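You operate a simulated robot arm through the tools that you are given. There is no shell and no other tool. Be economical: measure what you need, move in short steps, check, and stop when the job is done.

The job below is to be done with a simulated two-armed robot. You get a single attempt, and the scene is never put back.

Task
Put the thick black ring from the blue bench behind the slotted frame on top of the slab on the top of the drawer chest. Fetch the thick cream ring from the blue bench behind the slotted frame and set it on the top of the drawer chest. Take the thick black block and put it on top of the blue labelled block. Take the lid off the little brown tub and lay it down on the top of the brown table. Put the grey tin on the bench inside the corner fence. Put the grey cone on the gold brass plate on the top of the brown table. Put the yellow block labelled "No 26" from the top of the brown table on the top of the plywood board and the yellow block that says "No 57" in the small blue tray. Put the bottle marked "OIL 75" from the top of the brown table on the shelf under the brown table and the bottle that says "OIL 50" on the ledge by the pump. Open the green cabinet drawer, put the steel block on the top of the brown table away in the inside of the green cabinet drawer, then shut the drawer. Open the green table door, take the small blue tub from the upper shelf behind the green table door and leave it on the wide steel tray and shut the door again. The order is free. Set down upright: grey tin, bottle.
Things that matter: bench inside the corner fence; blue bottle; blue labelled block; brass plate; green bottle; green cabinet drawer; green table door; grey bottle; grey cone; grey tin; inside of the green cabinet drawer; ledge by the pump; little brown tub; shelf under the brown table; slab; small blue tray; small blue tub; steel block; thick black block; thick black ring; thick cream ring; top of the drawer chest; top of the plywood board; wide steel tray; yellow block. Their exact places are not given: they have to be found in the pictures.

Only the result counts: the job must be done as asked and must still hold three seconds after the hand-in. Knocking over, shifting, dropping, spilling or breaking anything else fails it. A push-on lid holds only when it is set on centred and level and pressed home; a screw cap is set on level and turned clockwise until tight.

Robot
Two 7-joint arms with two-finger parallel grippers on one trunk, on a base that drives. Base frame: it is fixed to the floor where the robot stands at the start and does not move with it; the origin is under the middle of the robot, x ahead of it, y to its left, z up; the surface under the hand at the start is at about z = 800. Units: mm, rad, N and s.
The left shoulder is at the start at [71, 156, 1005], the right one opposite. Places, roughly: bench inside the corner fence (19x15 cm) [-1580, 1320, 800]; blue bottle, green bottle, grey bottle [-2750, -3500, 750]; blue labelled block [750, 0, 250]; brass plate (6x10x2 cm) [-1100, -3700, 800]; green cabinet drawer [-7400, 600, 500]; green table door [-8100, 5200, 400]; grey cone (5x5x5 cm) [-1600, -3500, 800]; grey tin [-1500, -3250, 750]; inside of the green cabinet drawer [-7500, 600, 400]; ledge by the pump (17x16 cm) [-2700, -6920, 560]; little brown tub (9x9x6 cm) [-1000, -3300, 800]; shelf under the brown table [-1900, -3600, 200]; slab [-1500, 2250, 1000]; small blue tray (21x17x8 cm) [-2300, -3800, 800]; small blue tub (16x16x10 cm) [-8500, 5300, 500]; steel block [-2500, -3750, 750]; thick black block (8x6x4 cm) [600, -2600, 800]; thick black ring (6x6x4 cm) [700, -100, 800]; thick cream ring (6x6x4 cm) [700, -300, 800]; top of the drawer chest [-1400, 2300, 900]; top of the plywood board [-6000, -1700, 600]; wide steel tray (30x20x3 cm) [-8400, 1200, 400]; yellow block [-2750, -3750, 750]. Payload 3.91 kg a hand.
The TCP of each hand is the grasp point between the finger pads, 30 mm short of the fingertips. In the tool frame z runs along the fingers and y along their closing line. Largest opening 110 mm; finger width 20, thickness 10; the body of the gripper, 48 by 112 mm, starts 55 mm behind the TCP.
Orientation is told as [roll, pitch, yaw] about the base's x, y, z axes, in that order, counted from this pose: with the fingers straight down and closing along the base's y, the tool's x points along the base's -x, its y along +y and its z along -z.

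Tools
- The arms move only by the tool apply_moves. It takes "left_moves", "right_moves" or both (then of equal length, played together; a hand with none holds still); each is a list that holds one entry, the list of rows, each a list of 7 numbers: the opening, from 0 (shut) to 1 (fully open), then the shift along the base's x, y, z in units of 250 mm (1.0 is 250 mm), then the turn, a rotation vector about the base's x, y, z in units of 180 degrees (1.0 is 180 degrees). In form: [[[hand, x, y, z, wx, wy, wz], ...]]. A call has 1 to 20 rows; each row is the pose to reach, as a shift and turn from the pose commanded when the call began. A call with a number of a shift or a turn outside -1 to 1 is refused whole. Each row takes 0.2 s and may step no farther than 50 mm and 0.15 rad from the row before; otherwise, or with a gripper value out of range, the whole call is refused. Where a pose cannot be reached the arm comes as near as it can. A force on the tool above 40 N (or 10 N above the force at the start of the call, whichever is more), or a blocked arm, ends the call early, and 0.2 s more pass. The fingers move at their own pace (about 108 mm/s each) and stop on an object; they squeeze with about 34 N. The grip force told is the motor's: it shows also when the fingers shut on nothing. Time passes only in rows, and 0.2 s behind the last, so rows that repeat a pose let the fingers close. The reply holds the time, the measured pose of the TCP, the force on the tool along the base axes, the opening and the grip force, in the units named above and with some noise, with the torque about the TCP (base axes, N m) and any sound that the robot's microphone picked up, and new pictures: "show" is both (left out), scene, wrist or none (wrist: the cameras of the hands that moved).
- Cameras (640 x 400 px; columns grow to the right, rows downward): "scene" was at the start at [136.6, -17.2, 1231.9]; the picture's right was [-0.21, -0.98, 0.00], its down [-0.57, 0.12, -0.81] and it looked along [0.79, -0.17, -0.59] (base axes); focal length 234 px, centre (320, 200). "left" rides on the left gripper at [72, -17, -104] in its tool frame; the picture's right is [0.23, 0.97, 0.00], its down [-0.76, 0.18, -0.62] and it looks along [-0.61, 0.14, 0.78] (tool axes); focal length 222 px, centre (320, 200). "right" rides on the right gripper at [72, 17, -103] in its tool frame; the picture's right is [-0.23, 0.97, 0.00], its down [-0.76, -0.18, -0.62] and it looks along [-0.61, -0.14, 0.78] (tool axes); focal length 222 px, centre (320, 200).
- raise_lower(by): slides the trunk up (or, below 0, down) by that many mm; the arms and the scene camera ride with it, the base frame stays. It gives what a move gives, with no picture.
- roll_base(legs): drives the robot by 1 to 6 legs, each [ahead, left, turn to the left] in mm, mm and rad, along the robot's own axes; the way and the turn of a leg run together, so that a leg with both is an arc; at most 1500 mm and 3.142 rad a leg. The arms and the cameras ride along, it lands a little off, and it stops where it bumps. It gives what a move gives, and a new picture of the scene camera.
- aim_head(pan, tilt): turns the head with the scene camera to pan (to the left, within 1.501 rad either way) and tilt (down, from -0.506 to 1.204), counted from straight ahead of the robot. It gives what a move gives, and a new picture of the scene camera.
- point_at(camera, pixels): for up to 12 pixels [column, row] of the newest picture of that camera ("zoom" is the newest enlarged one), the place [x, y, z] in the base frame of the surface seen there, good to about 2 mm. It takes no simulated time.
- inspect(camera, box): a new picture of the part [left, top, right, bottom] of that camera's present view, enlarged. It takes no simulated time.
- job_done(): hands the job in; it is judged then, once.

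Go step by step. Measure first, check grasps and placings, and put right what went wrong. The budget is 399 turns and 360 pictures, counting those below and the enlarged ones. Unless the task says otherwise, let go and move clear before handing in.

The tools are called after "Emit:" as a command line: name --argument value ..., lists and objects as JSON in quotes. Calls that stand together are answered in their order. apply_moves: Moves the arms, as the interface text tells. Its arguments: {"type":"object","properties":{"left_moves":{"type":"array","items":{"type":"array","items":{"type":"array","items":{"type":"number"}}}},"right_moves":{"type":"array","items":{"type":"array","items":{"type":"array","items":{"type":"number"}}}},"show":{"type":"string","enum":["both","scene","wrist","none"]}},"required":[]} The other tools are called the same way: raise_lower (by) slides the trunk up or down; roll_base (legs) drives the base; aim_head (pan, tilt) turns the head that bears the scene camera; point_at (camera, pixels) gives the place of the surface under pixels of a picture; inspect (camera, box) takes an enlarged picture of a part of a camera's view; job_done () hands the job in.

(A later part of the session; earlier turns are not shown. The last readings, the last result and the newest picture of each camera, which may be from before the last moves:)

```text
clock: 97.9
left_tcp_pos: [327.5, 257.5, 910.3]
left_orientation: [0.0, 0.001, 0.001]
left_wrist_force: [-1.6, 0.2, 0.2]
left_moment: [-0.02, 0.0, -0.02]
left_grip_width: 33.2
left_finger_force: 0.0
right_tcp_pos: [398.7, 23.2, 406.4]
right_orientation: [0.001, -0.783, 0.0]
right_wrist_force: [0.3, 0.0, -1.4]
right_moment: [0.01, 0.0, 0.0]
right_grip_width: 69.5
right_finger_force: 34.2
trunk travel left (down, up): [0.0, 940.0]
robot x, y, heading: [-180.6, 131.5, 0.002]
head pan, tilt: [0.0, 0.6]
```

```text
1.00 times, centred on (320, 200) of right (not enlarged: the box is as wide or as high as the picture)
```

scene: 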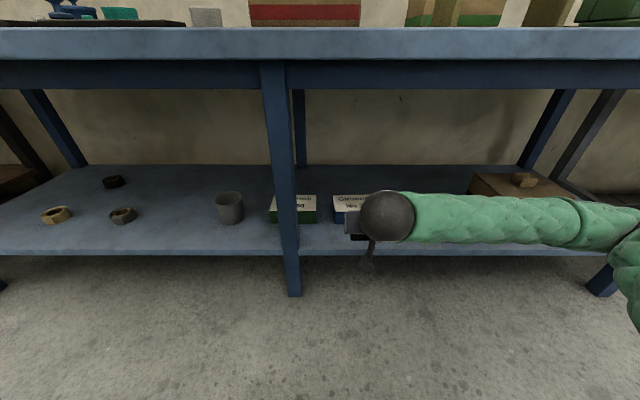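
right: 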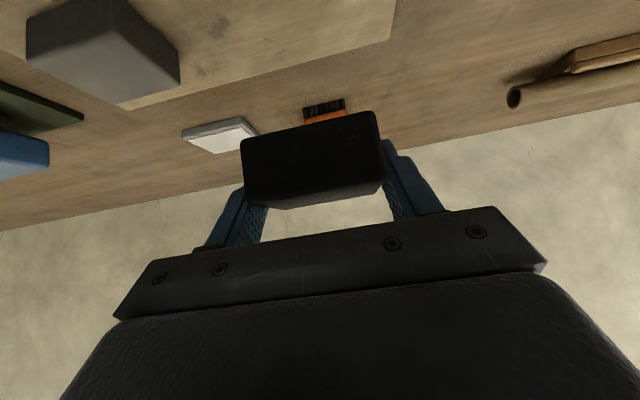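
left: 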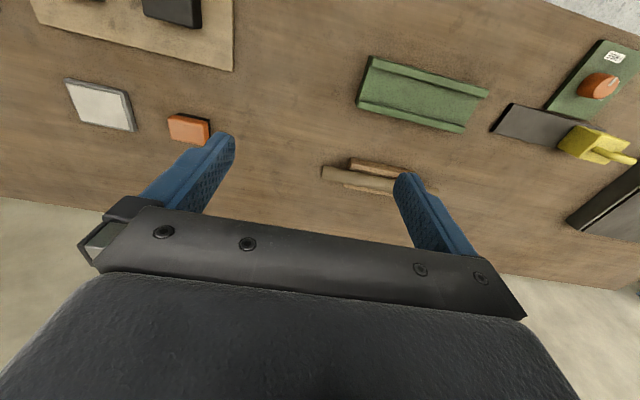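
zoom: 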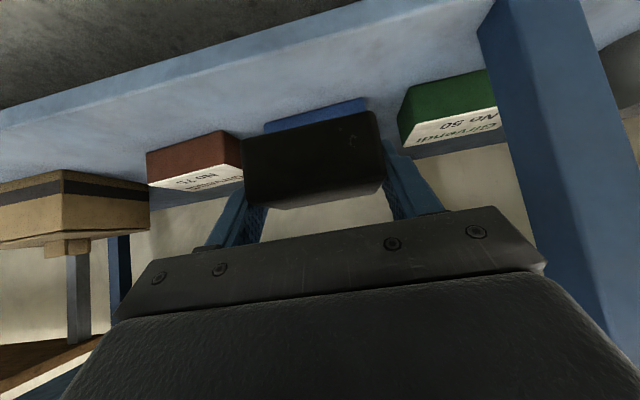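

The way in is clear: the block is heading at the No 20 block. I drive 100 more, then extend the hand.

Emit:
roll_base --legs '[[100, 0, 0]]'

Emit:
apply_moves --right_moves '[[[0, 0.15, -0.02, 0, 0, 0, 0], [0, 0.3, -0.04, 0, 0, 0, 0], [0, 0.45, -0.06, 0, 0, 0, 0], [0, 0.545, -0.072, -0.05, 0, 0, 0], [0, 0.545, -0.072, -0.12, 0, 0, 0], [0, 0.545, -0.072, -0.2, 0, 0, 0]]]' --show "both"

```text
clock: 99.1
left_tcp_pos: [427.6, 257.6, 910.2]
left_orientation: [-0.002, 0.001, 0.001]
left_wrist_force: [0.1, -0.6, 0.3]
left_moment: [-0.01, 0.01, -0.01]
left_grip_width: 32.9
left_finger_force: 0.0
right_tcp_pos: [499.9, 21.9, 407.0]
right_orientation: [0.0, -0.783, 0.003]
right_wrist_force: [-0.2, 0.2, -1.9]
right_moment: [0.01, 0.05, 0.02]
right_grip_width: 69.5
right_finger_force: 34.0
trunk travel left (down, up): [0.0, 940.0]
robot x, y, heading: [-78.1, 131.4, -0.001]
head pan, tilt: [0.0, 0.6]
```

scene: 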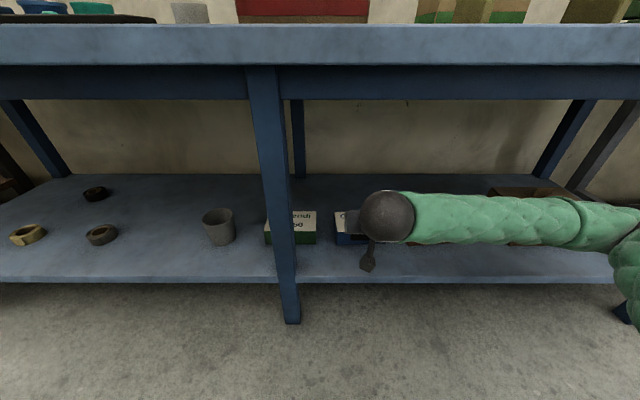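

```text
clock: 100.5
left_tcp_pos: [429.0, 257.3, 909.7]
left_orientation: [0.0, 0.002, 0.003]
left_wrist_force: [-0.4, 0.7, 0.2]
left_moment: [-0.01, -0.02, 0.0]
left_grip_width: 33.1
left_finger_force: 0.0
right_tcp_pos: [637.1, 4.7, 356.5]
right_orientation: [0.0, -0.783, 0.0]
right_wrist_force: [0.6, 0.3, -2.0]
right_moment: [0.01, -0.03, 0.03]
right_grip_width: 69.5
right_finger_force: 33.7
trunk travel left (down, up): [0.0, 940.0]
robot x, y, heading: [-74.9, 133.2, 0.003]
head pan, tilt: [0.0, 0.6]
```

scene: 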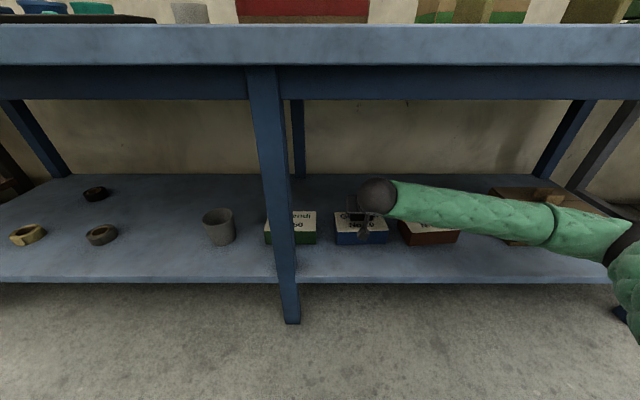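
right: 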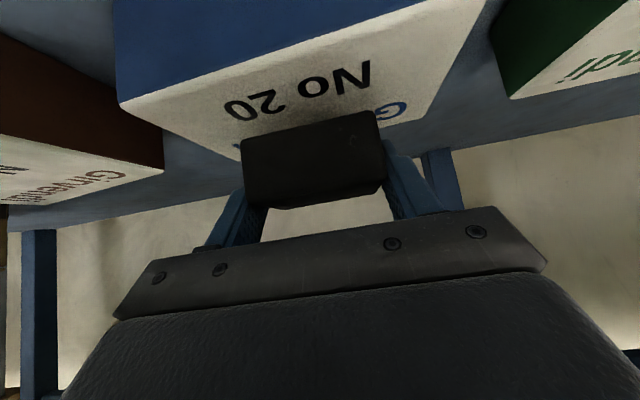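

The block is about 16 mm over the No 20 block. I lower, release and back out along the tool axis.

Emit:
apply_moves --right_moves '[[[0, 0, 0, -0.04, 0, 0, 0], [0, 0, 0, -0.064, 0, 0, 0], [0, 0, 0, -0.064, 0, 0, 0], [1, 0, 0, -0.064, 0, 0, 0], [1, 0, 0, -0.064, 0, 0, 0], [1, -0.12, 0, 0.056, 0, 0, 0], [1, -0.25, 0, 0.186, 0, 0, 0], [1, -0.4, 0, 0.2, 0, 0, 0]]]' --show "wrist"

```text
clock: 102.3
left_tcp_pos: [428.6, 258.1, 908.9]
left_orientation: [0.0, 0.002, 0.002]
left_wrist_force: [0.7, 0.6, -0.8]
left_moment: [-0.01, 0.0, 0.0]
left_grip_width: 32.8
left_finger_force: 0.1
right_tcp_pos: [536.8, 5.1, 408.2]
right_orientation: [-0.001, -0.783, 0.001]
right_wrist_force: [0.3, -0.2, 0.3]
right_moment: [0.0, 0.02, 0.01]
right_grip_width: 110.0
right_finger_force: 0.0
trunk travel left (down, up): [0.0, 940.0]
robot x, y, heading: [-78.2, 133.3, 0.002]
head pan, tilt: [0.0, 0.6]
```

right: 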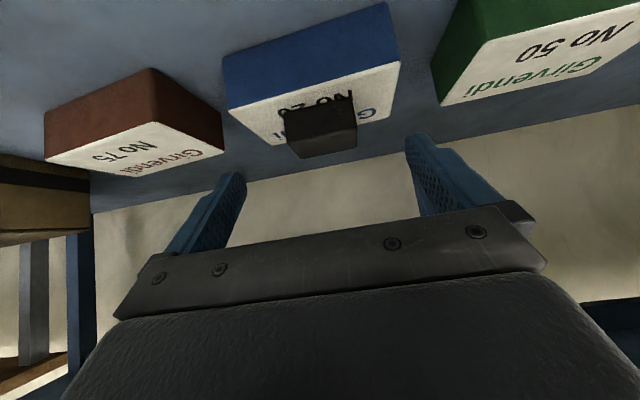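

The block rests on No 20, but toward the far side. I check that it doesn't overhang.

Emit:
inspect --camera "right" --box '[200, 0, 440, 150]'

Emit:
point_at --camera "right" --pixels '[[232, 90], [397, 65], [360, 117], [292, 135], [354, 125], [300, 147], [350, 140], [300, 112], [345, 100], [380, 95], [280, 130]]'

```text
2.67 times, centred on (320, 75) of right
```

zoom: 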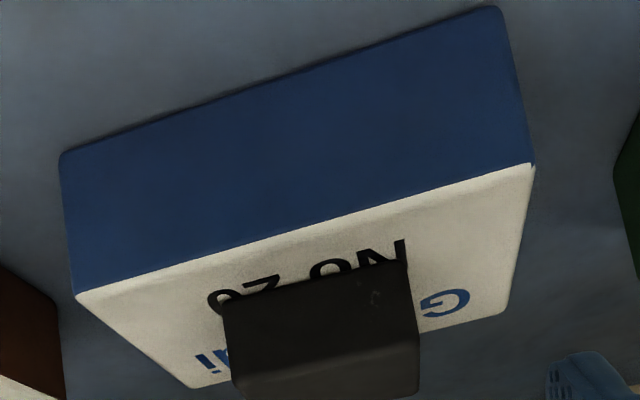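

```text
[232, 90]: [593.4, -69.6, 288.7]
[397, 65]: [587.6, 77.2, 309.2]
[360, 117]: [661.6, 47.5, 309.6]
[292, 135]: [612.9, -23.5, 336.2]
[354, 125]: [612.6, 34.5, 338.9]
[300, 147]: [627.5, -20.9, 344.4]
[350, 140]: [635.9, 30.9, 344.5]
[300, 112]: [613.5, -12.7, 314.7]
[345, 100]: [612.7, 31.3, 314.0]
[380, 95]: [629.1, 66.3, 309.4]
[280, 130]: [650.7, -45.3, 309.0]
```

The black block rests well within No 20's top (x 613–670 of 588–690). I back out, raise the trunk and drive toward the brown table for a view.

Emit:
roll_base --legs '[[-280, 0, 0]]'

Emit:
raise_lower --by 400

Emit:
raise_lower --by 130

Emit:
apply_moves --right_moves '[[[0.3, 0, -0.15, 0.1, 0, 0.04, 0], [0.3, 0, -0.3, 0.2, 0, 0.08, 0], [0.3, 0, -0.45, 0.3, 0, 0.12, 0], [0.3, 0, -0.55, 0.4, 0, 0.16, 0], [0.3, 0, -0.6, 0.5, 0, 0.2, 0], [0.3, 0, -0.6, 0.6, 0, 0.25, 0]]]' --show "none"

Emit:
roll_base --legs '[[0, -1150, 0], [0, -1150, 0], [0, 0, -1.9]]'

```text
clock: 104.2
left_tcp_pos: [146.9, 256.9, 911.5]
left_orientation: [0.0, 0.002, 0.0]
left_wrist_force: [-0.2, -0.1, 0.8]
left_moment: [0.0, -0.01, 0.0]
left_grip_width: 32.8
left_finger_force: 0.2
right_tcp_pos: [253.4, 3.3, 407.0]
right_orientation: [-0.001, -0.785, 0.0]
right_wrist_force: [0.3, -0.2, 0.5]
right_moment: [-0.02, 0.0, -0.01]
right_grip_width: 110.0
right_finger_force: 0.1
trunk travel left (down, up): [0.0, 940.0]
robot x, y, heading: [-359.6, 133.9, 0.005]
head pan, tilt: [0.0, 0.6]
```

scene: 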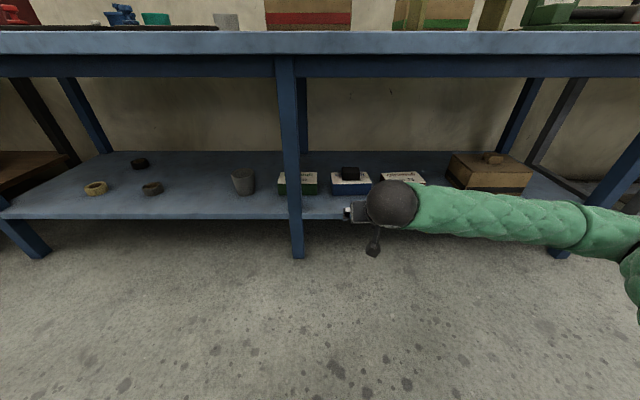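

```text
clock: 108.1
left_tcp_pos: [145.3, 257.6, 1310.9]
left_orientation: [0.0, 0.001, -0.001]
left_wrist_force: [-0.2, 0.2, 0.1]
left_moment: [-0.03, 0.02, 0.02]
left_grip_width: 33.1
left_finger_force: 0.1
right_tcp_pos: [255.7, 4.4, 806.8]
right_orientation: [-0.001, -0.784, -0.001]
right_wrist_force: [0.0, 0.8, 0.0]
right_moment: [-0.01, 0.0, 0.02]
right_grip_width: 109.9
right_finger_force: 0.0
trunk travel left (down, up): [-400.0, 540.0]
robot x, y, heading: [-358.7, 129.9, -0.0]
head pan, tilt: [0.0, 0.6]
```

```text
clock: 109.6
left_tcp_pos: [146.8, 256.8, 1438.6]
left_orientation: [0.001, 0.001, -0.001]
left_wrist_force: [0.2, -0.2, 0.3]
left_moment: [-0.01, -0.01, -0.02]
left_grip_width: 32.9
left_finger_force: 0.0
right_tcp_pos: [255.0, 4.1, 936.8]
right_orientation: [-0.001, -0.784, -0.001]
right_wrist_force: [0.4, -0.3, 0.2]
right_moment: [0.04, -0.01, 0.0]
right_grip_width: 110.3
right_finger_force: 0.0
trunk travel left (down, up): [-530.0, 410.0]
robot x, y, heading: [-360.6, 131.8, -0.002]
head pan, tilt: [0.0, 0.6]
```

```text
refused: row 6 steps farther than a row can; nothing moved
```

```text
clock: 125.5
left_tcp_pos: [-393.7, -2696.6, 1442.2]
left_orientation: [0.0, -0.001, -1.891]
left_wrist_force: [-0.8, 0.6, -0.2]
left_moment: [0.0, 0.02, 0.04]
left_grip_width: 32.9
left_finger_force: 0.0
right_tcp_pos: [-667.1, -2719.2, 936.8]
right_orientation: [0.0, -0.784, -1.892]
right_wrist_force: [-0.1, 0.2, -0.7]
right_moment: [0.0, -0.01, -0.02]
right_grip_width: 109.9
right_finger_force: 0.0
trunk travel left (down, up): [-530.0, 410.0]
robot x, y, heading: [-355.3, -2176.2, -1.892]
head pan, tilt: [0.0, 0.6]
```

scene: 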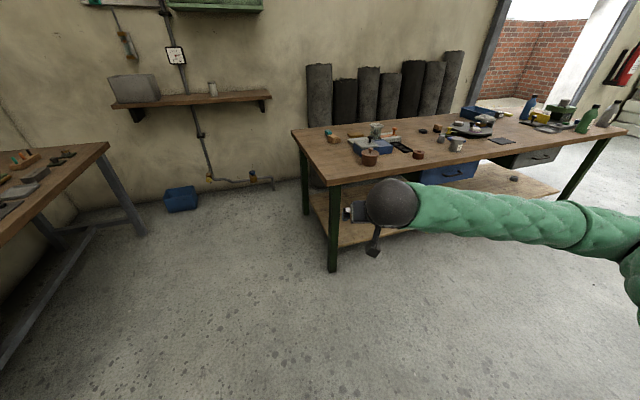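

The brown table is at (440,150). I measure its corners and items.

Emit:
inspect --camera "scene" --box '[280, 80, 640, 305]'

Emit:
point_at --camera "scene" --pixels '[[295, 133], [330, 180], [630, 128], [369, 162], [417, 155], [455, 145], [375, 135], [334, 138], [527, 110], [585, 122], [370, 148], [350, 235]]'

```text
1.78 times, centred on (460, 192) of scene
```

zoom: 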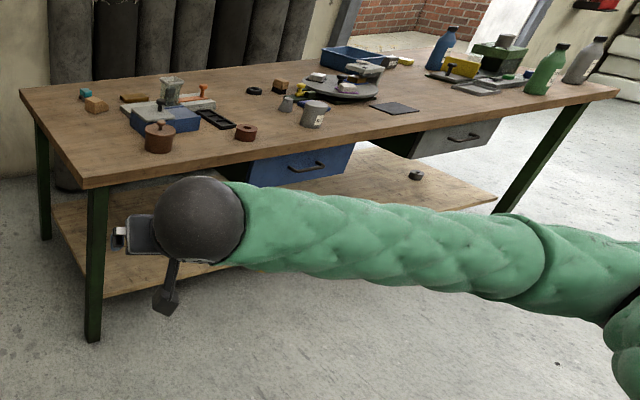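

```text
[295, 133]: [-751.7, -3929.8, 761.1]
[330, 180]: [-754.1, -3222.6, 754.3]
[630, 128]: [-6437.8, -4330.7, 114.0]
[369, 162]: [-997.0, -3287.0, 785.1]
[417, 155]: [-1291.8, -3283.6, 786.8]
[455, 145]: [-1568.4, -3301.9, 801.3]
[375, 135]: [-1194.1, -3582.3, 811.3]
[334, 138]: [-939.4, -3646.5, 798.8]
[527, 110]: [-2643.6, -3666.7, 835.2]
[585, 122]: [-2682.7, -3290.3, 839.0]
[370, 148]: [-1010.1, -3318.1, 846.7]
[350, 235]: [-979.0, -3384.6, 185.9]
```

The table spans x -750…-2850, y -3210…-3930, z 755. I turn to face it and stop before its near end.

Emit:
roll_base --legs '[[0, 0, 0.321], [0, -900, 0], [420, 0, 0]]'

Emit:
apply_moves --left_moves '[[[1, 0, 0, -0.1, 0, 0, 0], [1, 0, 0, -0.28, 0, 0, 0], [1, 0, 0, -0.46, 0, 0, 0], [1, 0, 0, -0.64, 0, 0, 0], [1, 0, 0, -0.82, 0, 0, 0], [1, 0, 0, -1, 0, 0, 0]]]' --right_moves '[[[1, -0.1, 0, 0.1, 0.0415, 0, 0], [1, -0.2, 0, 0.2, 0.083, 0, 0], [1, -0.3, 0, 0.3, 0.125, 0, 0], [1, -0.4, 0, 0.4, 0.167, 0, 0], [1, -0.5, 0, 0.5, 0.208, 0, 0], [1, -0.6, 0, 0.6, 0.25, 0, 0]]]' --show "scene"

```text
clock: 133.5
left_tcp_pos: [-1146.7, -3100.0, 1439.7]
left_orientation: [-0.001, 0.002, -1.578]
left_wrist_force: [-0.6, 0.5, -0.5]
left_moment: [0.02, 0.0, 0.01]
left_grip_width: 33.0
left_finger_force: 0.2
right_tcp_pos: [-1401.7, -3205.9, 936.2]
right_orientation: [-0.004, -0.782, -1.576]
right_wrist_force: [0.4, -0.9, -0.4]
right_moment: [0.0, -0.01, -0.02]
right_grip_width: 110.2
right_finger_force: 0.0
trunk travel left (down, up): [-530.0, 410.0]
robot x, y, heading: [-1265.0, -2592.1, -1.576]
head pan, tilt: [0.0, 0.6]
```

scene: 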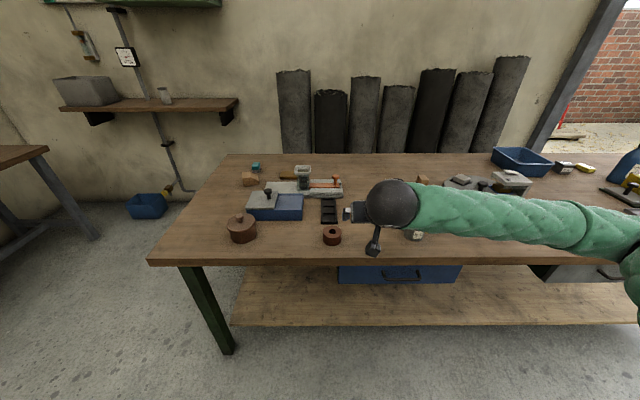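

```text
clock: 134.9
left_tcp_pos: [-1146.1, -3099.9, 1189.3]
left_orientation: [-0.001, -0.001, -1.577]
left_wrist_force: [0.2, 0.0, 0.5]
left_moment: [-0.01, -0.02, 0.0]
left_grip_width: 109.9
left_finger_force: 0.1
right_tcp_pos: [-1550.1, -3206.3, 1086.2]
right_orientation: [-0.006, 0.005, -1.573]
right_wrist_force: [0.5, 0.5, -0.2]
right_moment: [-0.02, -0.02, 0.0]
right_grip_width: 110.1
right_finger_force: 0.1
trunk travel left (down, up): [-530.0, 410.0]
robot x, y, heading: [-1270.8, -2590.0, -1.577]
head pan, tilt: [0.0, 0.6]
```

scene: 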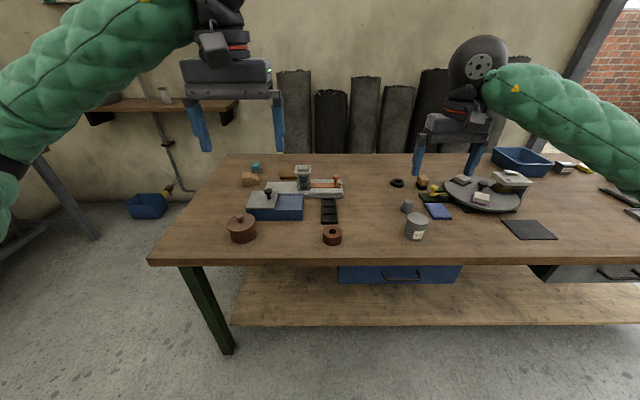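

I zoom in on both halves of the table to identify the plate, cone and tin.

Emit:
inspect --camera "scene" --box '[220, 150, 380, 250]'

Emit:
inspect --camera "scene" --box '[380, 150, 540, 250]'

Emit:
point_at --camera "scene" --pixels '[[242, 218], [242, 228], [252, 240], [285, 176], [291, 173], [407, 202], [407, 209], [416, 218], [416, 230], [200, 240], [528, 230], [240, 215]]'

```text
4.00 times, centred on (300, 200) of scene
```

zoom: 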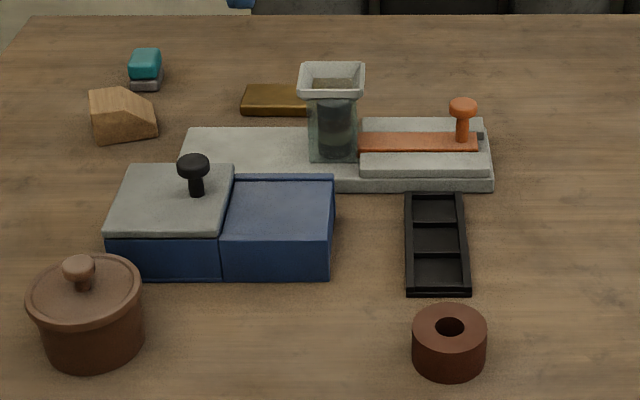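

```text
4.00 times, centred on (460, 200) of scene
```

zoom: 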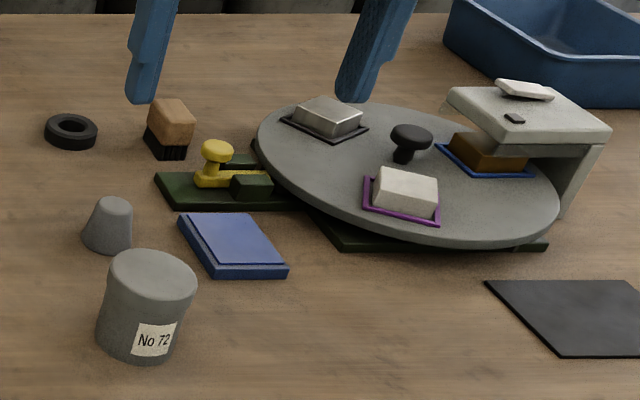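

```text
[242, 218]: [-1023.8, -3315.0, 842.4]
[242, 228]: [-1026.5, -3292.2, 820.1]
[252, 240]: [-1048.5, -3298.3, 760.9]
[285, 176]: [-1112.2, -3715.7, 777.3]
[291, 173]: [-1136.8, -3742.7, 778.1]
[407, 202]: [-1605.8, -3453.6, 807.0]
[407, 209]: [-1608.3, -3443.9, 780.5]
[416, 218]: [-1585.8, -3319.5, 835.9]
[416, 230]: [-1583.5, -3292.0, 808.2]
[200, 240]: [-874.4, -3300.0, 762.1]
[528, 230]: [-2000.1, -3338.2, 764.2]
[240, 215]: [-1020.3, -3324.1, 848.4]
```

The brown tub is at (-1025,-3310), the brass plate behind the hopper around (-1110,-3730,778), the grey cone at (-1607,-3448) and the tin "No 72" at (-1585,-3305). I drive closer and look at the tub with the left hand.

Emit:
roll_base --legs '[[170, 0, 0.006]]'

Emit:
apply_moves --left_moves '[[[1, 0.12, -0.04, -0.08, 0, 0, 0], [1, 0.24, -0.08, -0.16, 0, 0, 0], [1, 0.36, -0.12, -0.24, 0, 0, 0], [1, 0.48, -0.14, -0.36, 0, 0, 0], [1, 0.48, -0.14, -0.52, 0, 0, 0], [1, 0.48, -0.14, -0.68, 0, 0, 0], [1, 0.48, -0.14, -0.84, 0, 0, 0]]]' --show "wrist"

```text
clock: 136.4
left_tcp_pos: [-1146.3, -3270.8, 1190.0]
left_orientation: [-0.002, 0.003, -1.573]
left_wrist_force: [0.1, 0.1, -1.0]
left_moment: [0.01, 0.01, 0.0]
left_grip_width: 110.2
left_finger_force: 0.0
right_tcp_pos: [-1548.5, -3379.7, 1085.2]
right_orientation: [-0.005, 0.004, -1.572]
right_wrist_force: [0.6, -0.2, -0.7]
right_moment: [0.03, 0.01, 0.0]
right_grip_width: 110.0
right_finger_force: 0.1
trunk travel left (down, up): [-530.0, 410.0]
robot x, y, heading: [-1269.9, -2763.9, -1.574]
head pan, tilt: [0.0, 0.6]
```

scene: 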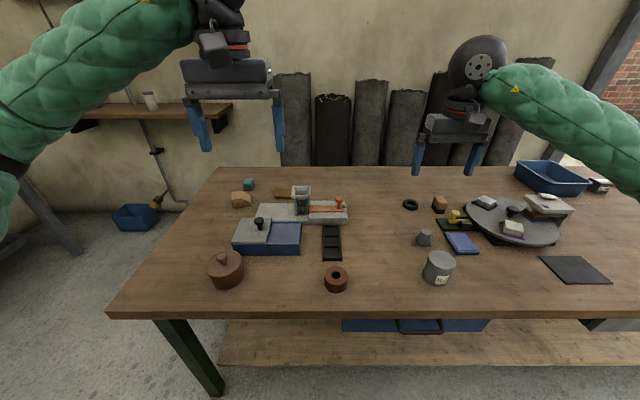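

```text
clock: 138.0
left_tcp_pos: [-1025.8, -3306.1, 980.1]
left_orientation: [-0.001, 0.0, -1.573]
left_wrist_force: [0.4, -0.2, -0.2]
left_moment: [-0.01, 0.01, -0.03]
left_grip_width: 109.9
left_finger_force: 0.1
right_tcp_pos: [-1548.4, -3378.5, 1086.6]
right_orientation: [-0.006, 0.003, -1.57]
right_wrist_force: [1.0, -0.2, 1.0]
right_moment: [0.01, 0.01, -0.01]
right_grip_width: 109.8
right_finger_force: 0.0
trunk travel left (down, up): [-530.0, 410.0]
robot x, y, heading: [-1268.7, -2763.5, -1.573]
head pan, tilt: [0.0, 0.6]
```

left: 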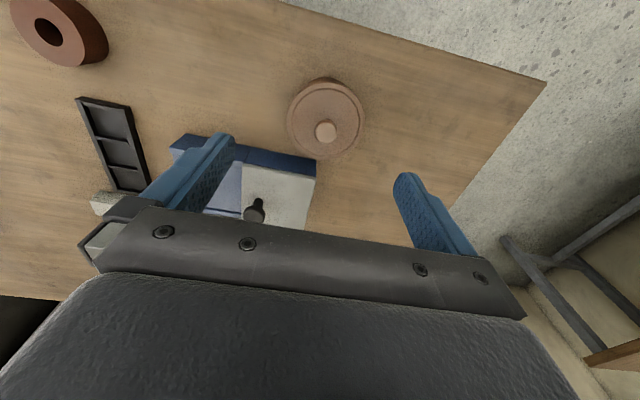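

Emit:
inspect --camera "left" --box '[260, 60, 388, 140]'

Emit:
inspect --camera "scene" --box '[180, 230, 276, 290]'

Emit:
point_at --camera "left" --pixels '[[326, 131], [319, 131], [333, 131], [326, 125], [326, 139], [290, 125], [362, 118], [325, 85], [326, 155], [250, 175], [310, 165], [310, 215]]'

```text
5.00 times, centred on (324, 100) of left
```

zoom: 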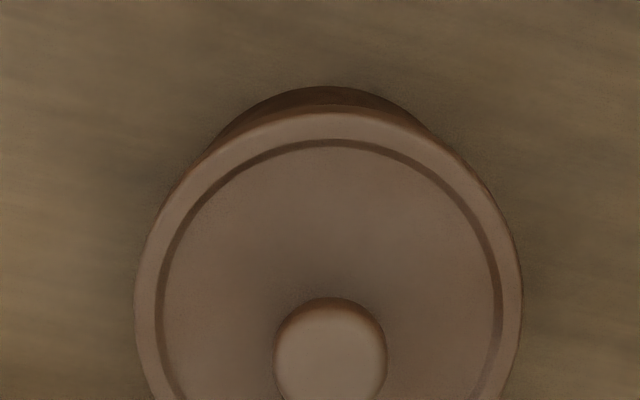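

```text
6.67 times, centred on (228, 260) of scene
```

zoom: 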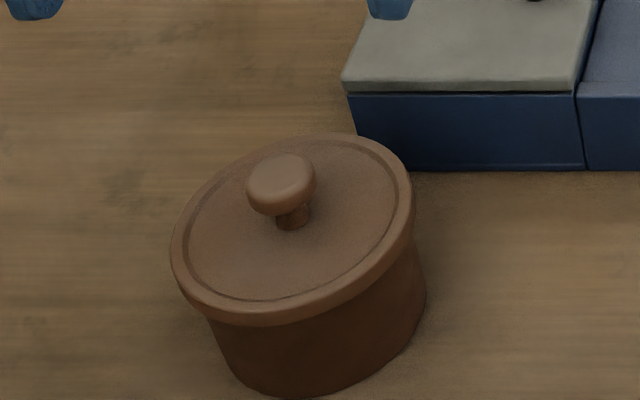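

```text
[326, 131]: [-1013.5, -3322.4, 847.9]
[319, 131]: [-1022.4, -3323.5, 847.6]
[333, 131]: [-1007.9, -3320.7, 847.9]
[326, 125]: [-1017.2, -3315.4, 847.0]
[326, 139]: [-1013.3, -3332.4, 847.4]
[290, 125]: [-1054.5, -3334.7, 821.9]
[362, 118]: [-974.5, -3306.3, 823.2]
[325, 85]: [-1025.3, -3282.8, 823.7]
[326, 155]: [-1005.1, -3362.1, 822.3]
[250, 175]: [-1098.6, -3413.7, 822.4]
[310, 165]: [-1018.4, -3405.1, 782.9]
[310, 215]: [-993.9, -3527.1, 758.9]
```

The lid's knob is centred at (-1015,-3324), top z 848, over the disc at z 822. I lower onto the knob, grip and lift 20 mm to check the force.

Emit:
apply_moves --left_moves '[[[0.5, 0.044, -0.072, -0.16, 0, 0, 0], [0.5, 0.044, -0.072, -0.32, 0, 0, 0], [0.5, 0.044, -0.072, -0.44, 0, 0, 0], [0.5, 0.044, -0.072, -0.5, 0, 0, 0], [0, 0.044, -0.072, -0.5, 0, 0, 0], [0, 0.044, -0.072, -0.5, 0, 0, 0], [0, 0.044, -0.072, -0.46, 0, 0, 0], [0, 0.044, -0.072, -0.42, 0, 0, 0]]]' --show "wrist"

Emit:
inspect --camera "scene" --box '[150, 200, 310, 300]'

```text
clock: 139.8
left_tcp_pos: [-1015.2, -3323.6, 874.9]
left_orientation: [0.001, 0.001, -1.571]
left_wrist_force: [0.8, 0.6, -1.4]
left_moment: [0.0, -0.03, 0.03]
left_grip_width: 24.4
left_finger_force: 34.1
right_tcp_pos: [-1549.1, -3378.1, 1086.3]
right_orientation: [-0.005, 0.002, -1.571]
right_wrist_force: [-0.1, 0.3, 1.1]
right_moment: [0.05, 0.02, -0.01]
right_grip_width: 110.0
right_finger_force: 0.1
trunk travel left (down, up): [-530.0, 410.0]
robot x, y, heading: [-1269.6, -2763.3, -1.574]
head pan, tilt: [0.0, 0.6]
```

left: 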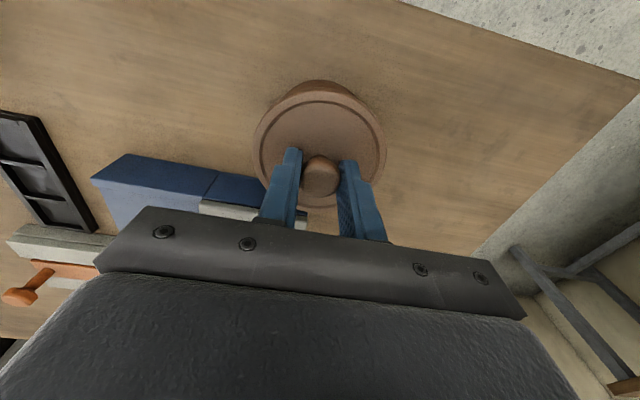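

```text
4.00 times, centred on (230, 250) of scene
```

zoom: 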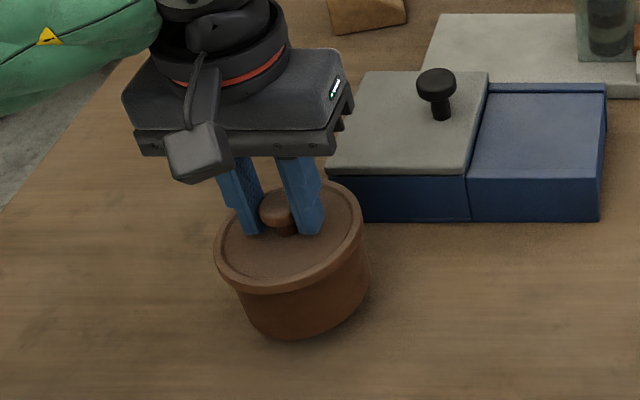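

The lift took only about 1.4 N, but I can't see a gap; I lift 50 mm more and look.

Emit:
apply_moves --left_moves '[[[0, 0, 0, 0.1, 0, 0, 0], [0, 0, 0, 0.2, 0, 0, 0]]]' --show "none"

Emit:
inspect --camera "scene" --box '[150, 200, 310, 300]'

```text
clock: 140.4
left_tcp_pos: [-1014.5, -3323.6, 925.9]
left_orientation: [0.001, 0.002, -1.573]
left_wrist_force: [0.2, 0.3, -1.0]
left_moment: [0.01, -0.01, 0.0]
left_grip_width: 24.3
left_finger_force: 33.6
right_tcp_pos: [-1549.7, -3377.5, 1086.5]
right_orientation: [-0.005, 0.002, -1.57]
right_wrist_force: [0.3, 0.5, -0.5]
right_moment: [0.02, -0.03, 0.02]
right_grip_width: 109.8
right_finger_force: 0.0
trunk travel left (down, up): [-530.0, 410.0]
robot x, y, heading: [-1271.6, -2763.9, -1.576]
head pan, tilt: [0.0, 0.6]
```

```text
4.00 times, centred on (230, 250) of scene
```

zoom: 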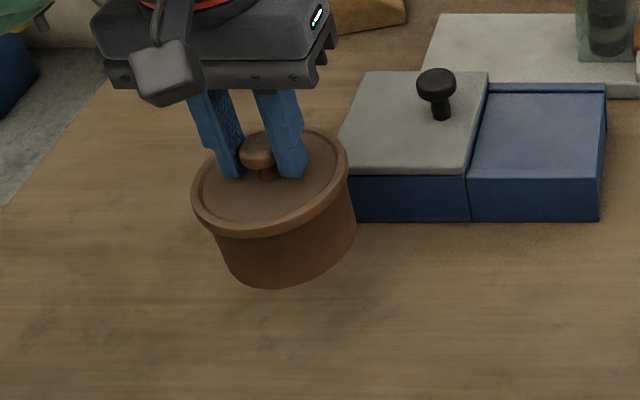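

The tub comes up with the lid, so the lid is pushed on and I need the right hand to hold the body. I set it back down exactly where it stood, let go, and centre the robot on it.

Emit:
apply_moves --left_moves '[[[0, 0, 0, -0.15, 0, 0, 0], [0, 0, 0, -0.24, 0, 0, 0], [0, 0, 0, -0.284, 0, 0, 0], [0, 0, 0, -0.284, 0, 0, 0], [0.5, 0, 0, -0.284, 0, 0, 0], [0.5, 0, 0, -0.284, 0, 0, 0], [0.5, 0, 0, -0.1, 0, 0, 0], [0.5, 0, 0, 0.1, 0, 0, 0], [0.5, 0, 0, 0.2, 0, 0, 0]]]' --show "none"

Emit:
roll_base --legs '[[0, 220, 0]]'

Emit:
inspect --camera "scene" --box '[230, 180, 390, 280]'

```text
clock: 142.4
left_tcp_pos: [-1015.0, -3322.0, 976.2]
left_orientation: [0.0, 0.002, -1.572]
left_wrist_force: [0.9, -0.4, 0.2]
left_moment: [0.01, -0.01, -0.01]
left_grip_width: 55.1
left_finger_force: 0.1
right_tcp_pos: [-1547.8, -3376.9, 1087.0]
right_orientation: [-0.007, 0.001, -1.572]
right_wrist_force: [0.6, -0.4, -0.4]
right_moment: [0.01, 0.02, 0.01]
right_grip_width: 110.0
right_finger_force: 0.0
trunk travel left (down, up): [-530.0, 410.0]
robot x, y, heading: [-1268.4, -2763.5, -1.575]
head pan, tilt: [0.0, 0.6]
```

```text
clock: 144.1
left_tcp_pos: [-796.6, -3323.9, 975.6]
left_orientation: [-0.002, 0.001, -1.576]
left_wrist_force: [0.6, 0.6, 0.2]
left_moment: [0.0, 0.05, 0.02]
left_grip_width: 55.1
left_finger_force: 0.0
right_tcp_pos: [-1332.2, -3378.4, 1086.8]
right_orientation: [-0.006, 0.002, -1.572]
right_wrist_force: [-0.4, 0.2, -0.5]
right_moment: [0.02, 0.03, -0.01]
right_grip_width: 110.2
right_finger_force: 0.0
trunk travel left (down, up): [-530.0, 410.0]
robot x, y, heading: [-1050.2, -2763.1, -1.576]
head pan, tilt: [0.0, 0.6]
```

scene: 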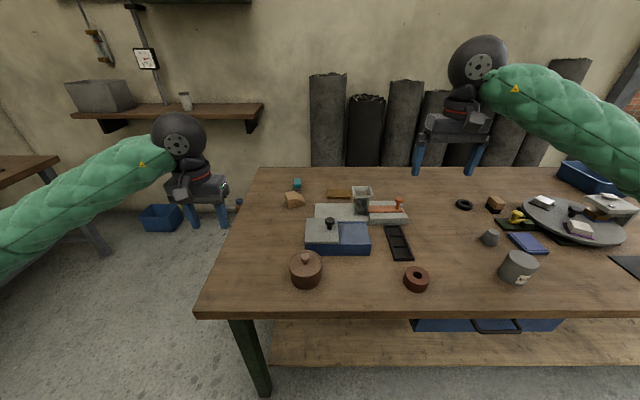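

```text
4.00 times, centred on (310, 230) of scene
```

zoom: 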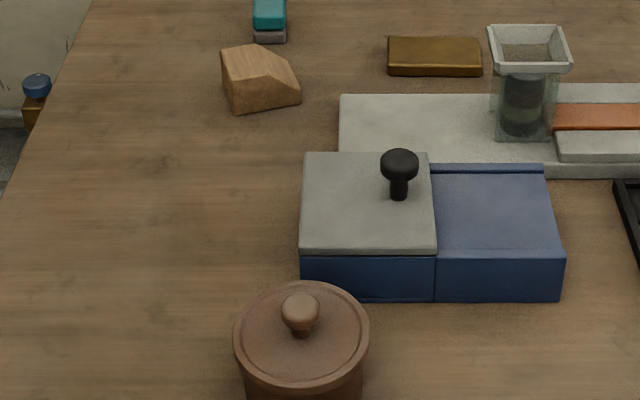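

The tub is back down. I measure its body and the brass plate from here.

Emit:
point_at --camera "scene" --pixels '[[305, 257], [306, 254], [306, 275], [307, 281], [307, 286], [295, 279], [319, 279], [328, 190], [348, 196], [330, 197], [338, 193], [306, 270]]'

```text
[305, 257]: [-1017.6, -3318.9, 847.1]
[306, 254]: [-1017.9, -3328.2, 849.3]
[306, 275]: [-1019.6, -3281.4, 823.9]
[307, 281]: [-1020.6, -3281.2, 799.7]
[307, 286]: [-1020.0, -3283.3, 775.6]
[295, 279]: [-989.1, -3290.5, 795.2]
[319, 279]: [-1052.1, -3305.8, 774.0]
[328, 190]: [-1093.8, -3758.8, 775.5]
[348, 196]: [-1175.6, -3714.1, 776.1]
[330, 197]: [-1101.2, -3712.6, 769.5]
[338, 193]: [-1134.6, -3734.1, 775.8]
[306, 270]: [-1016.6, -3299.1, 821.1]
```

Tub centre is (-1018,-3322), body radius ≈41. I bring the right hand to a 45° pose in front of it.

Emit:
apply_moves --right_moves '[[[1, 0.137, 0.086, -0.029, -0.0357, 0, 0], [1, 0.274, 0.171, -0.057, -0.0714, 0, 0], [1, 0.411, 0.257, -0.086, -0.107, 0, 0], [1, 0.549, 0.343, -0.114, -0.143, 0, 0], [1, 0.686, 0.429, -0.143, -0.179, 0, 0], [1, 0.823, 0.514, -0.171, -0.214, 0, 0], [1, 0.96, 0.6, -0.2, -0.25, 0, 0]]]' --show "none"

Emit:
apply_moves --right_moves '[[[1, 0.1, 0, -0.12, 0, 0, 0], [1, 0.2, 0, -0.28, 0, 0, 0], [1, 0.296, 0, -0.44, 0, 0, 0], [1, 0.296, 0, -0.62, 0, 0, 0]]]' --show "both"

```text
clock: 145.7
left_tcp_pos: [-796.5, -3325.2, 975.5]
left_orientation: [-0.002, 0.003, -1.576]
left_wrist_force: [-1.2, 1.3, 0.7]
left_moment: [0.02, 0.03, 0.0]
left_grip_width: 55.3
left_finger_force: 0.1
right_tcp_pos: [-1059.5, -3269.5, 1050.3]
right_orientation: [-0.008, -0.784, -1.573]
right_wrist_force: [0.0, 0.7, -1.1]
right_moment: [0.0, 0.02, -0.04]
right_grip_width: 109.9
right_finger_force: 0.1
right hand out of reach, approached as far as the arm can: row 5, 6, 7
trunk travel left (down, up): [-530.0, 410.0]
robot x, y, heading: [-1052.2, -2765.2, -1.573]
head pan, tilt: [0.0, 0.6]
```

```text
clock: 146.7
left_tcp_pos: [-798.0, -3324.0, 976.3]
left_orientation: [0.0, 0.002, -1.576]
left_wrist_force: [-0.4, -0.1, 0.7]
left_moment: [0.0, -0.02, 0.0]
left_grip_width: 55.1
left_finger_force: 0.1
right_tcp_pos: [-985.5, -3266.1, 895.1]
right_orientation: [-0.002, -0.782, -1.576]
right_wrist_force: [-0.3, -0.3, 0.1]
right_moment: [-0.01, -0.03, 0.0]
right_grip_width: 109.6
right_finger_force: 0.0
trunk travel left (down, up): [-530.0, 410.0]
robot x, y, heading: [-1051.4, -2761.1, -1.577]
head pan, tilt: [0.0, 0.6]
```

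scene: 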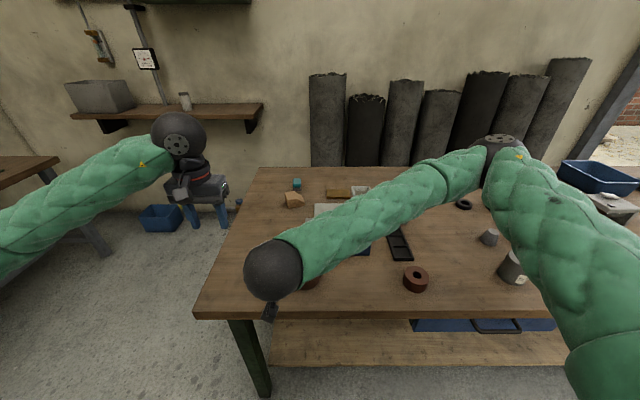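
right: 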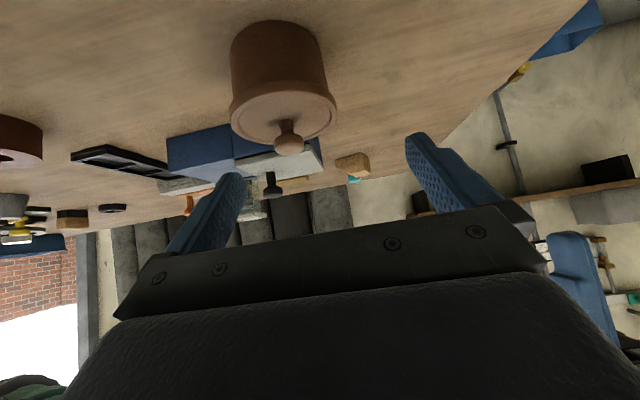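

The arm is folded too tightly at this distance. I back the robot up 200 mm to give it room.

Emit:
roll_base --legs '[[-200, 0, 0.005]]'

Emit:
apply_moves --left_moves '[[[0.5, 0, -0.1, 0, 0, 0, 0], [0.5, 0, -0.2, 0, 0, 0, 0], [0.5, 0, -0.4, 0, 0, 0, 0], [0.5, 0, -0.6, 0, 0, 0, 0], [0.5, 0, -0.8, 0, 0, 0, 0]]]' --right_moves '[[[1, -0.03, -0.13, 0, 0, 0, 0], [1, -0.06, -0.26, 0, 0, 0, 0], [1, -0.09, -0.39, 0, 0, 0, 0], [1, -0.13, -0.52, 0, 0, 0, 0], [1, -0.13, -0.6, 0, 0, 0, 0]]]' --show "both"

```text
clock: 148.3
left_tcp_pos: [-794.7, -3119.8, 977.2]
left_orientation: [0.0, 0.0, -1.57]
left_wrist_force: [-0.3, 0.6, 0.2]
left_moment: [-0.03, 0.0, 0.03]
left_grip_width: 54.7
left_finger_force: 0.0
right_tcp_pos: [-981.8, -3064.9, 896.8]
right_orientation: [-0.004, -0.785, -1.569]
right_wrist_force: [0.8, -0.7, 0.2]
right_moment: [0.0, 0.01, 0.01]
right_grip_width: 109.8
right_finger_force: 0.0
trunk travel left (down, up): [-530.0, 410.0]
robot x, y, heading: [-1051.3, -2562.1, -1.57]
head pan, tilt: [0.0, 0.6]
```

scene: 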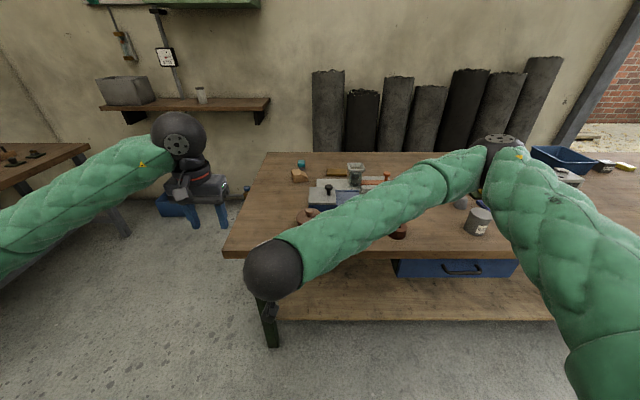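

```text
clock: 149.5
left_tcp_pos: [-794.6, -3322.9, 975.3]
left_orientation: [-0.001, 0.004, -1.571]
left_wrist_force: [-0.5, -0.7, 0.2]
left_moment: [0.03, 0.0, -0.04]
left_grip_width: 55.0
left_finger_force: 0.1
right_tcp_pos: [-1015.0, -3216.5, 893.9]
right_orientation: [-0.002, -0.781, -1.569]
right_wrist_force: [0.8, -0.6, -0.5]
right_moment: [-0.03, -0.02, -0.01]
right_grip_width: 110.2
right_finger_force: 0.1
trunk travel left (down, up): [-530.0, 410.0]
robot x, y, heading: [-1050.0, -2564.0, -1.572]
head pan, tilt: [0.0, 0.6]
```

scene: 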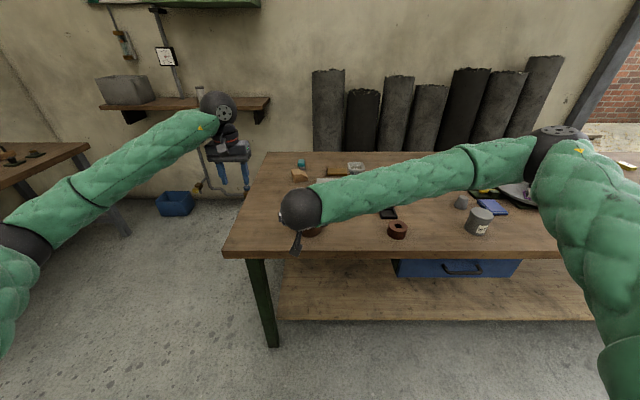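
right: 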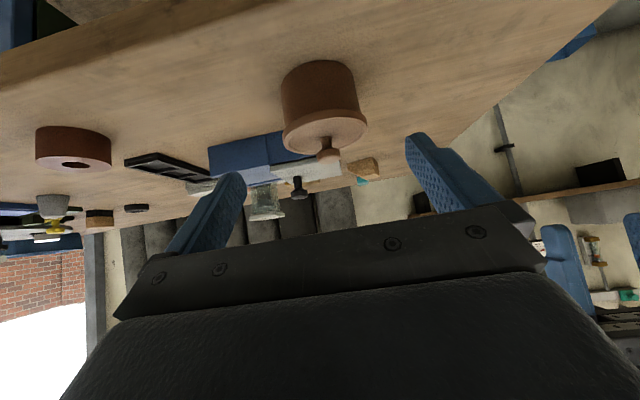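
left: 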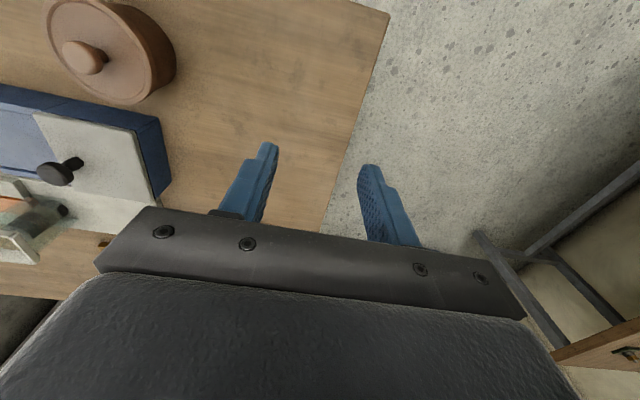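

The right hand lines up with the tub. I measure the knob again, then move in and close on the tub's body.

Emit:
point_at --camera "left" --pixels '[[85, 50], [68, 55], [100, 60], [85, 72]]'

Emit:
apply_moves --right_moves '[[[1, -0.01, -0.12, -0.13, 0, 0, 0], [1, -0.012, -0.24, -0.26, 0, 0, 0], [1, -0.012, -0.366, -0.39, 0, 0, 0], [1, -0.012, -0.366, -0.39, 0, 0, 0]]]' --show "both"

```text
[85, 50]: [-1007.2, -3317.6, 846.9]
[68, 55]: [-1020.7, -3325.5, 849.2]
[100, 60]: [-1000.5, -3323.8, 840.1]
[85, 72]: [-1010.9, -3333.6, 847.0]
```

```text
clock: 150.5
left_tcp_pos: [-794.5, -3322.3, 976.5]
left_orientation: [-0.001, -0.001, -1.569]
left_wrist_force: [-0.5, -0.3, -0.3]
left_moment: [-0.01, 0.0, -0.01]
left_grip_width: 54.9
left_finger_force: 0.1
right_tcp_pos: [-1019.1, -3307.9, 799.4]
right_orientation: [-0.003, -0.783, -1.568]
right_wrist_force: [-0.4, 0.2, 0.1]
right_moment: [0.0, 0.01, 0.0]
right_grip_width: 110.2
right_finger_force: 0.1
trunk travel left (down, up): [-530.0, 410.0]
robot x, y, heading: [-1046.7, -2563.7, -1.572]
head pan, tilt: [0.0, 0.6]
```

scene: 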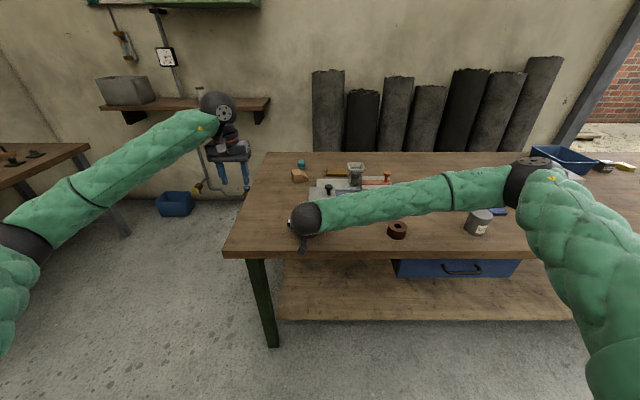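
right: 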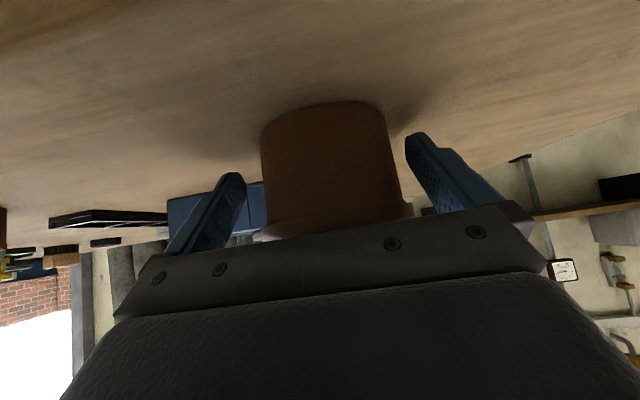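

The tub sits between the right fingers (325,170). I close them and measure the right wrist's envelope before bringing in the left.

Emit:
apply_moves --right_moves '[[[0, 0, 0, 0, 0, 0, 0], [0, 0, 0, 0, 0, 0, 0]]]' --show "none"

Emit:
inspect --camera "scene" --box '[230, 160, 390, 260]'

Emit:
point_at --camera "scene" --pixels '[[306, 203], [306, 210], [306, 220], [295, 218], [315, 205], [300, 236]]'

```text
clock: 151.1
left_tcp_pos: [-795.5, -3322.3, 976.0]
left_orientation: [0.0, 0.003, -1.571]
left_wrist_force: [0.8, -0.1, -0.2]
left_moment: [-0.03, 0.0, 0.02]
left_grip_width: 54.9
left_finger_force: 0.0
right_tcp_pos: [-1019.5, -3308.9, 796.7]
right_orientation: [-0.004, -0.781, -1.57]
right_wrist_force: [1.1, -0.7, -0.5]
right_moment: [0.02, -0.01, -0.04]
right_grip_width: 83.0
right_finger_force: 33.6
trunk travel left (down, up): [-530.0, 410.0]
robot x, y, heading: [-1055.2, -2560.9, -1.572]
head pan, tilt: [0.0, 0.6]
```

```text
4.00 times, centred on (310, 210) of scene
```

zoom: 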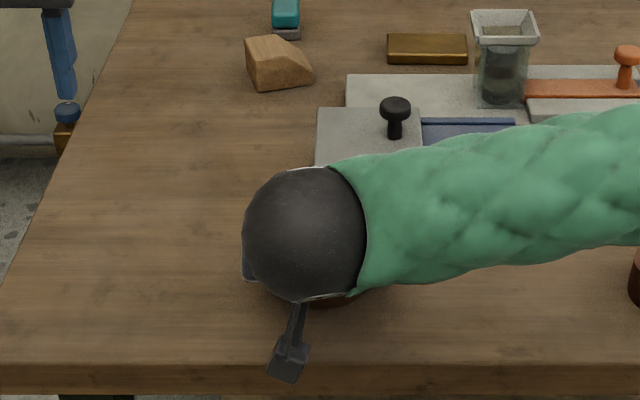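

```text
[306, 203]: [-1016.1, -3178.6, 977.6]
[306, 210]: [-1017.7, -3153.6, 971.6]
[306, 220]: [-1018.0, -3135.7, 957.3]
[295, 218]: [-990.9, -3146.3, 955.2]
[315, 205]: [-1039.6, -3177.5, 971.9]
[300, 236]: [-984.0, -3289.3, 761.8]
```

The tub is held (83 mm). The wrist ball ends near y -3225, and the left camera passes at -3252, so I bring the left hand over and down on the knob.

Emit:
apply_moves --left_moves '[[[0.5, -0.18, -0.01, 0.05, 0, 0, 0], [0.5, -0.36, -0.01, 0.05, 0, 0, 0], [0.5, -0.54, -0.01, 0.05, 0, 0, 0], [0.5, -0.72, -0.01, 0.05, 0, 0, 0], [0.5, -0.876, -0.01, 0.05, 0, 0, 0], [0.5, -0.876, -0.01, -0.1, 0, 0, 0], [0.5, -0.876, -0.01, -0.25, 0, 0, 0], [0.5, -0.876, -0.01, -0.4, 0, 0, 0], [0.5, -0.876, -0.01, -0.472, 0, 0, 0]]]' --show "wrist"

```text
clock: 153.1
left_tcp_pos: [-1015.3, -3323.4, 857.9]
left_orientation: [-0.001, 0.001, -1.571]
left_wrist_force: [-0.2, -0.8, 0.0]
left_moment: [-0.02, -0.03, -0.01]
left_grip_width: 54.9
left_finger_force: 0.1
right_tcp_pos: [-1019.8, -3308.0, 797.5]
right_orientation: [-0.005, -0.784, -1.569]
right_wrist_force: [0.0, -0.7, -0.4]
right_moment: [0.04, -0.01, -0.01]
right_grip_width: 82.9
right_finger_force: 33.7
trunk travel left (down, up): [-530.0, 410.0]
robot x, y, heading: [-1051.4, -2566.3, -1.574]
head pan, tilt: [0.0, 0.6]
```

left: 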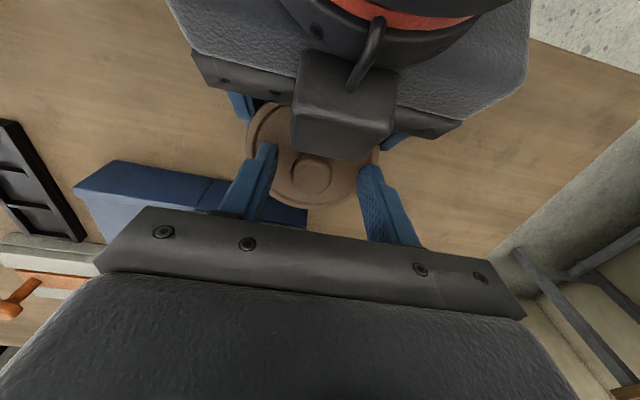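

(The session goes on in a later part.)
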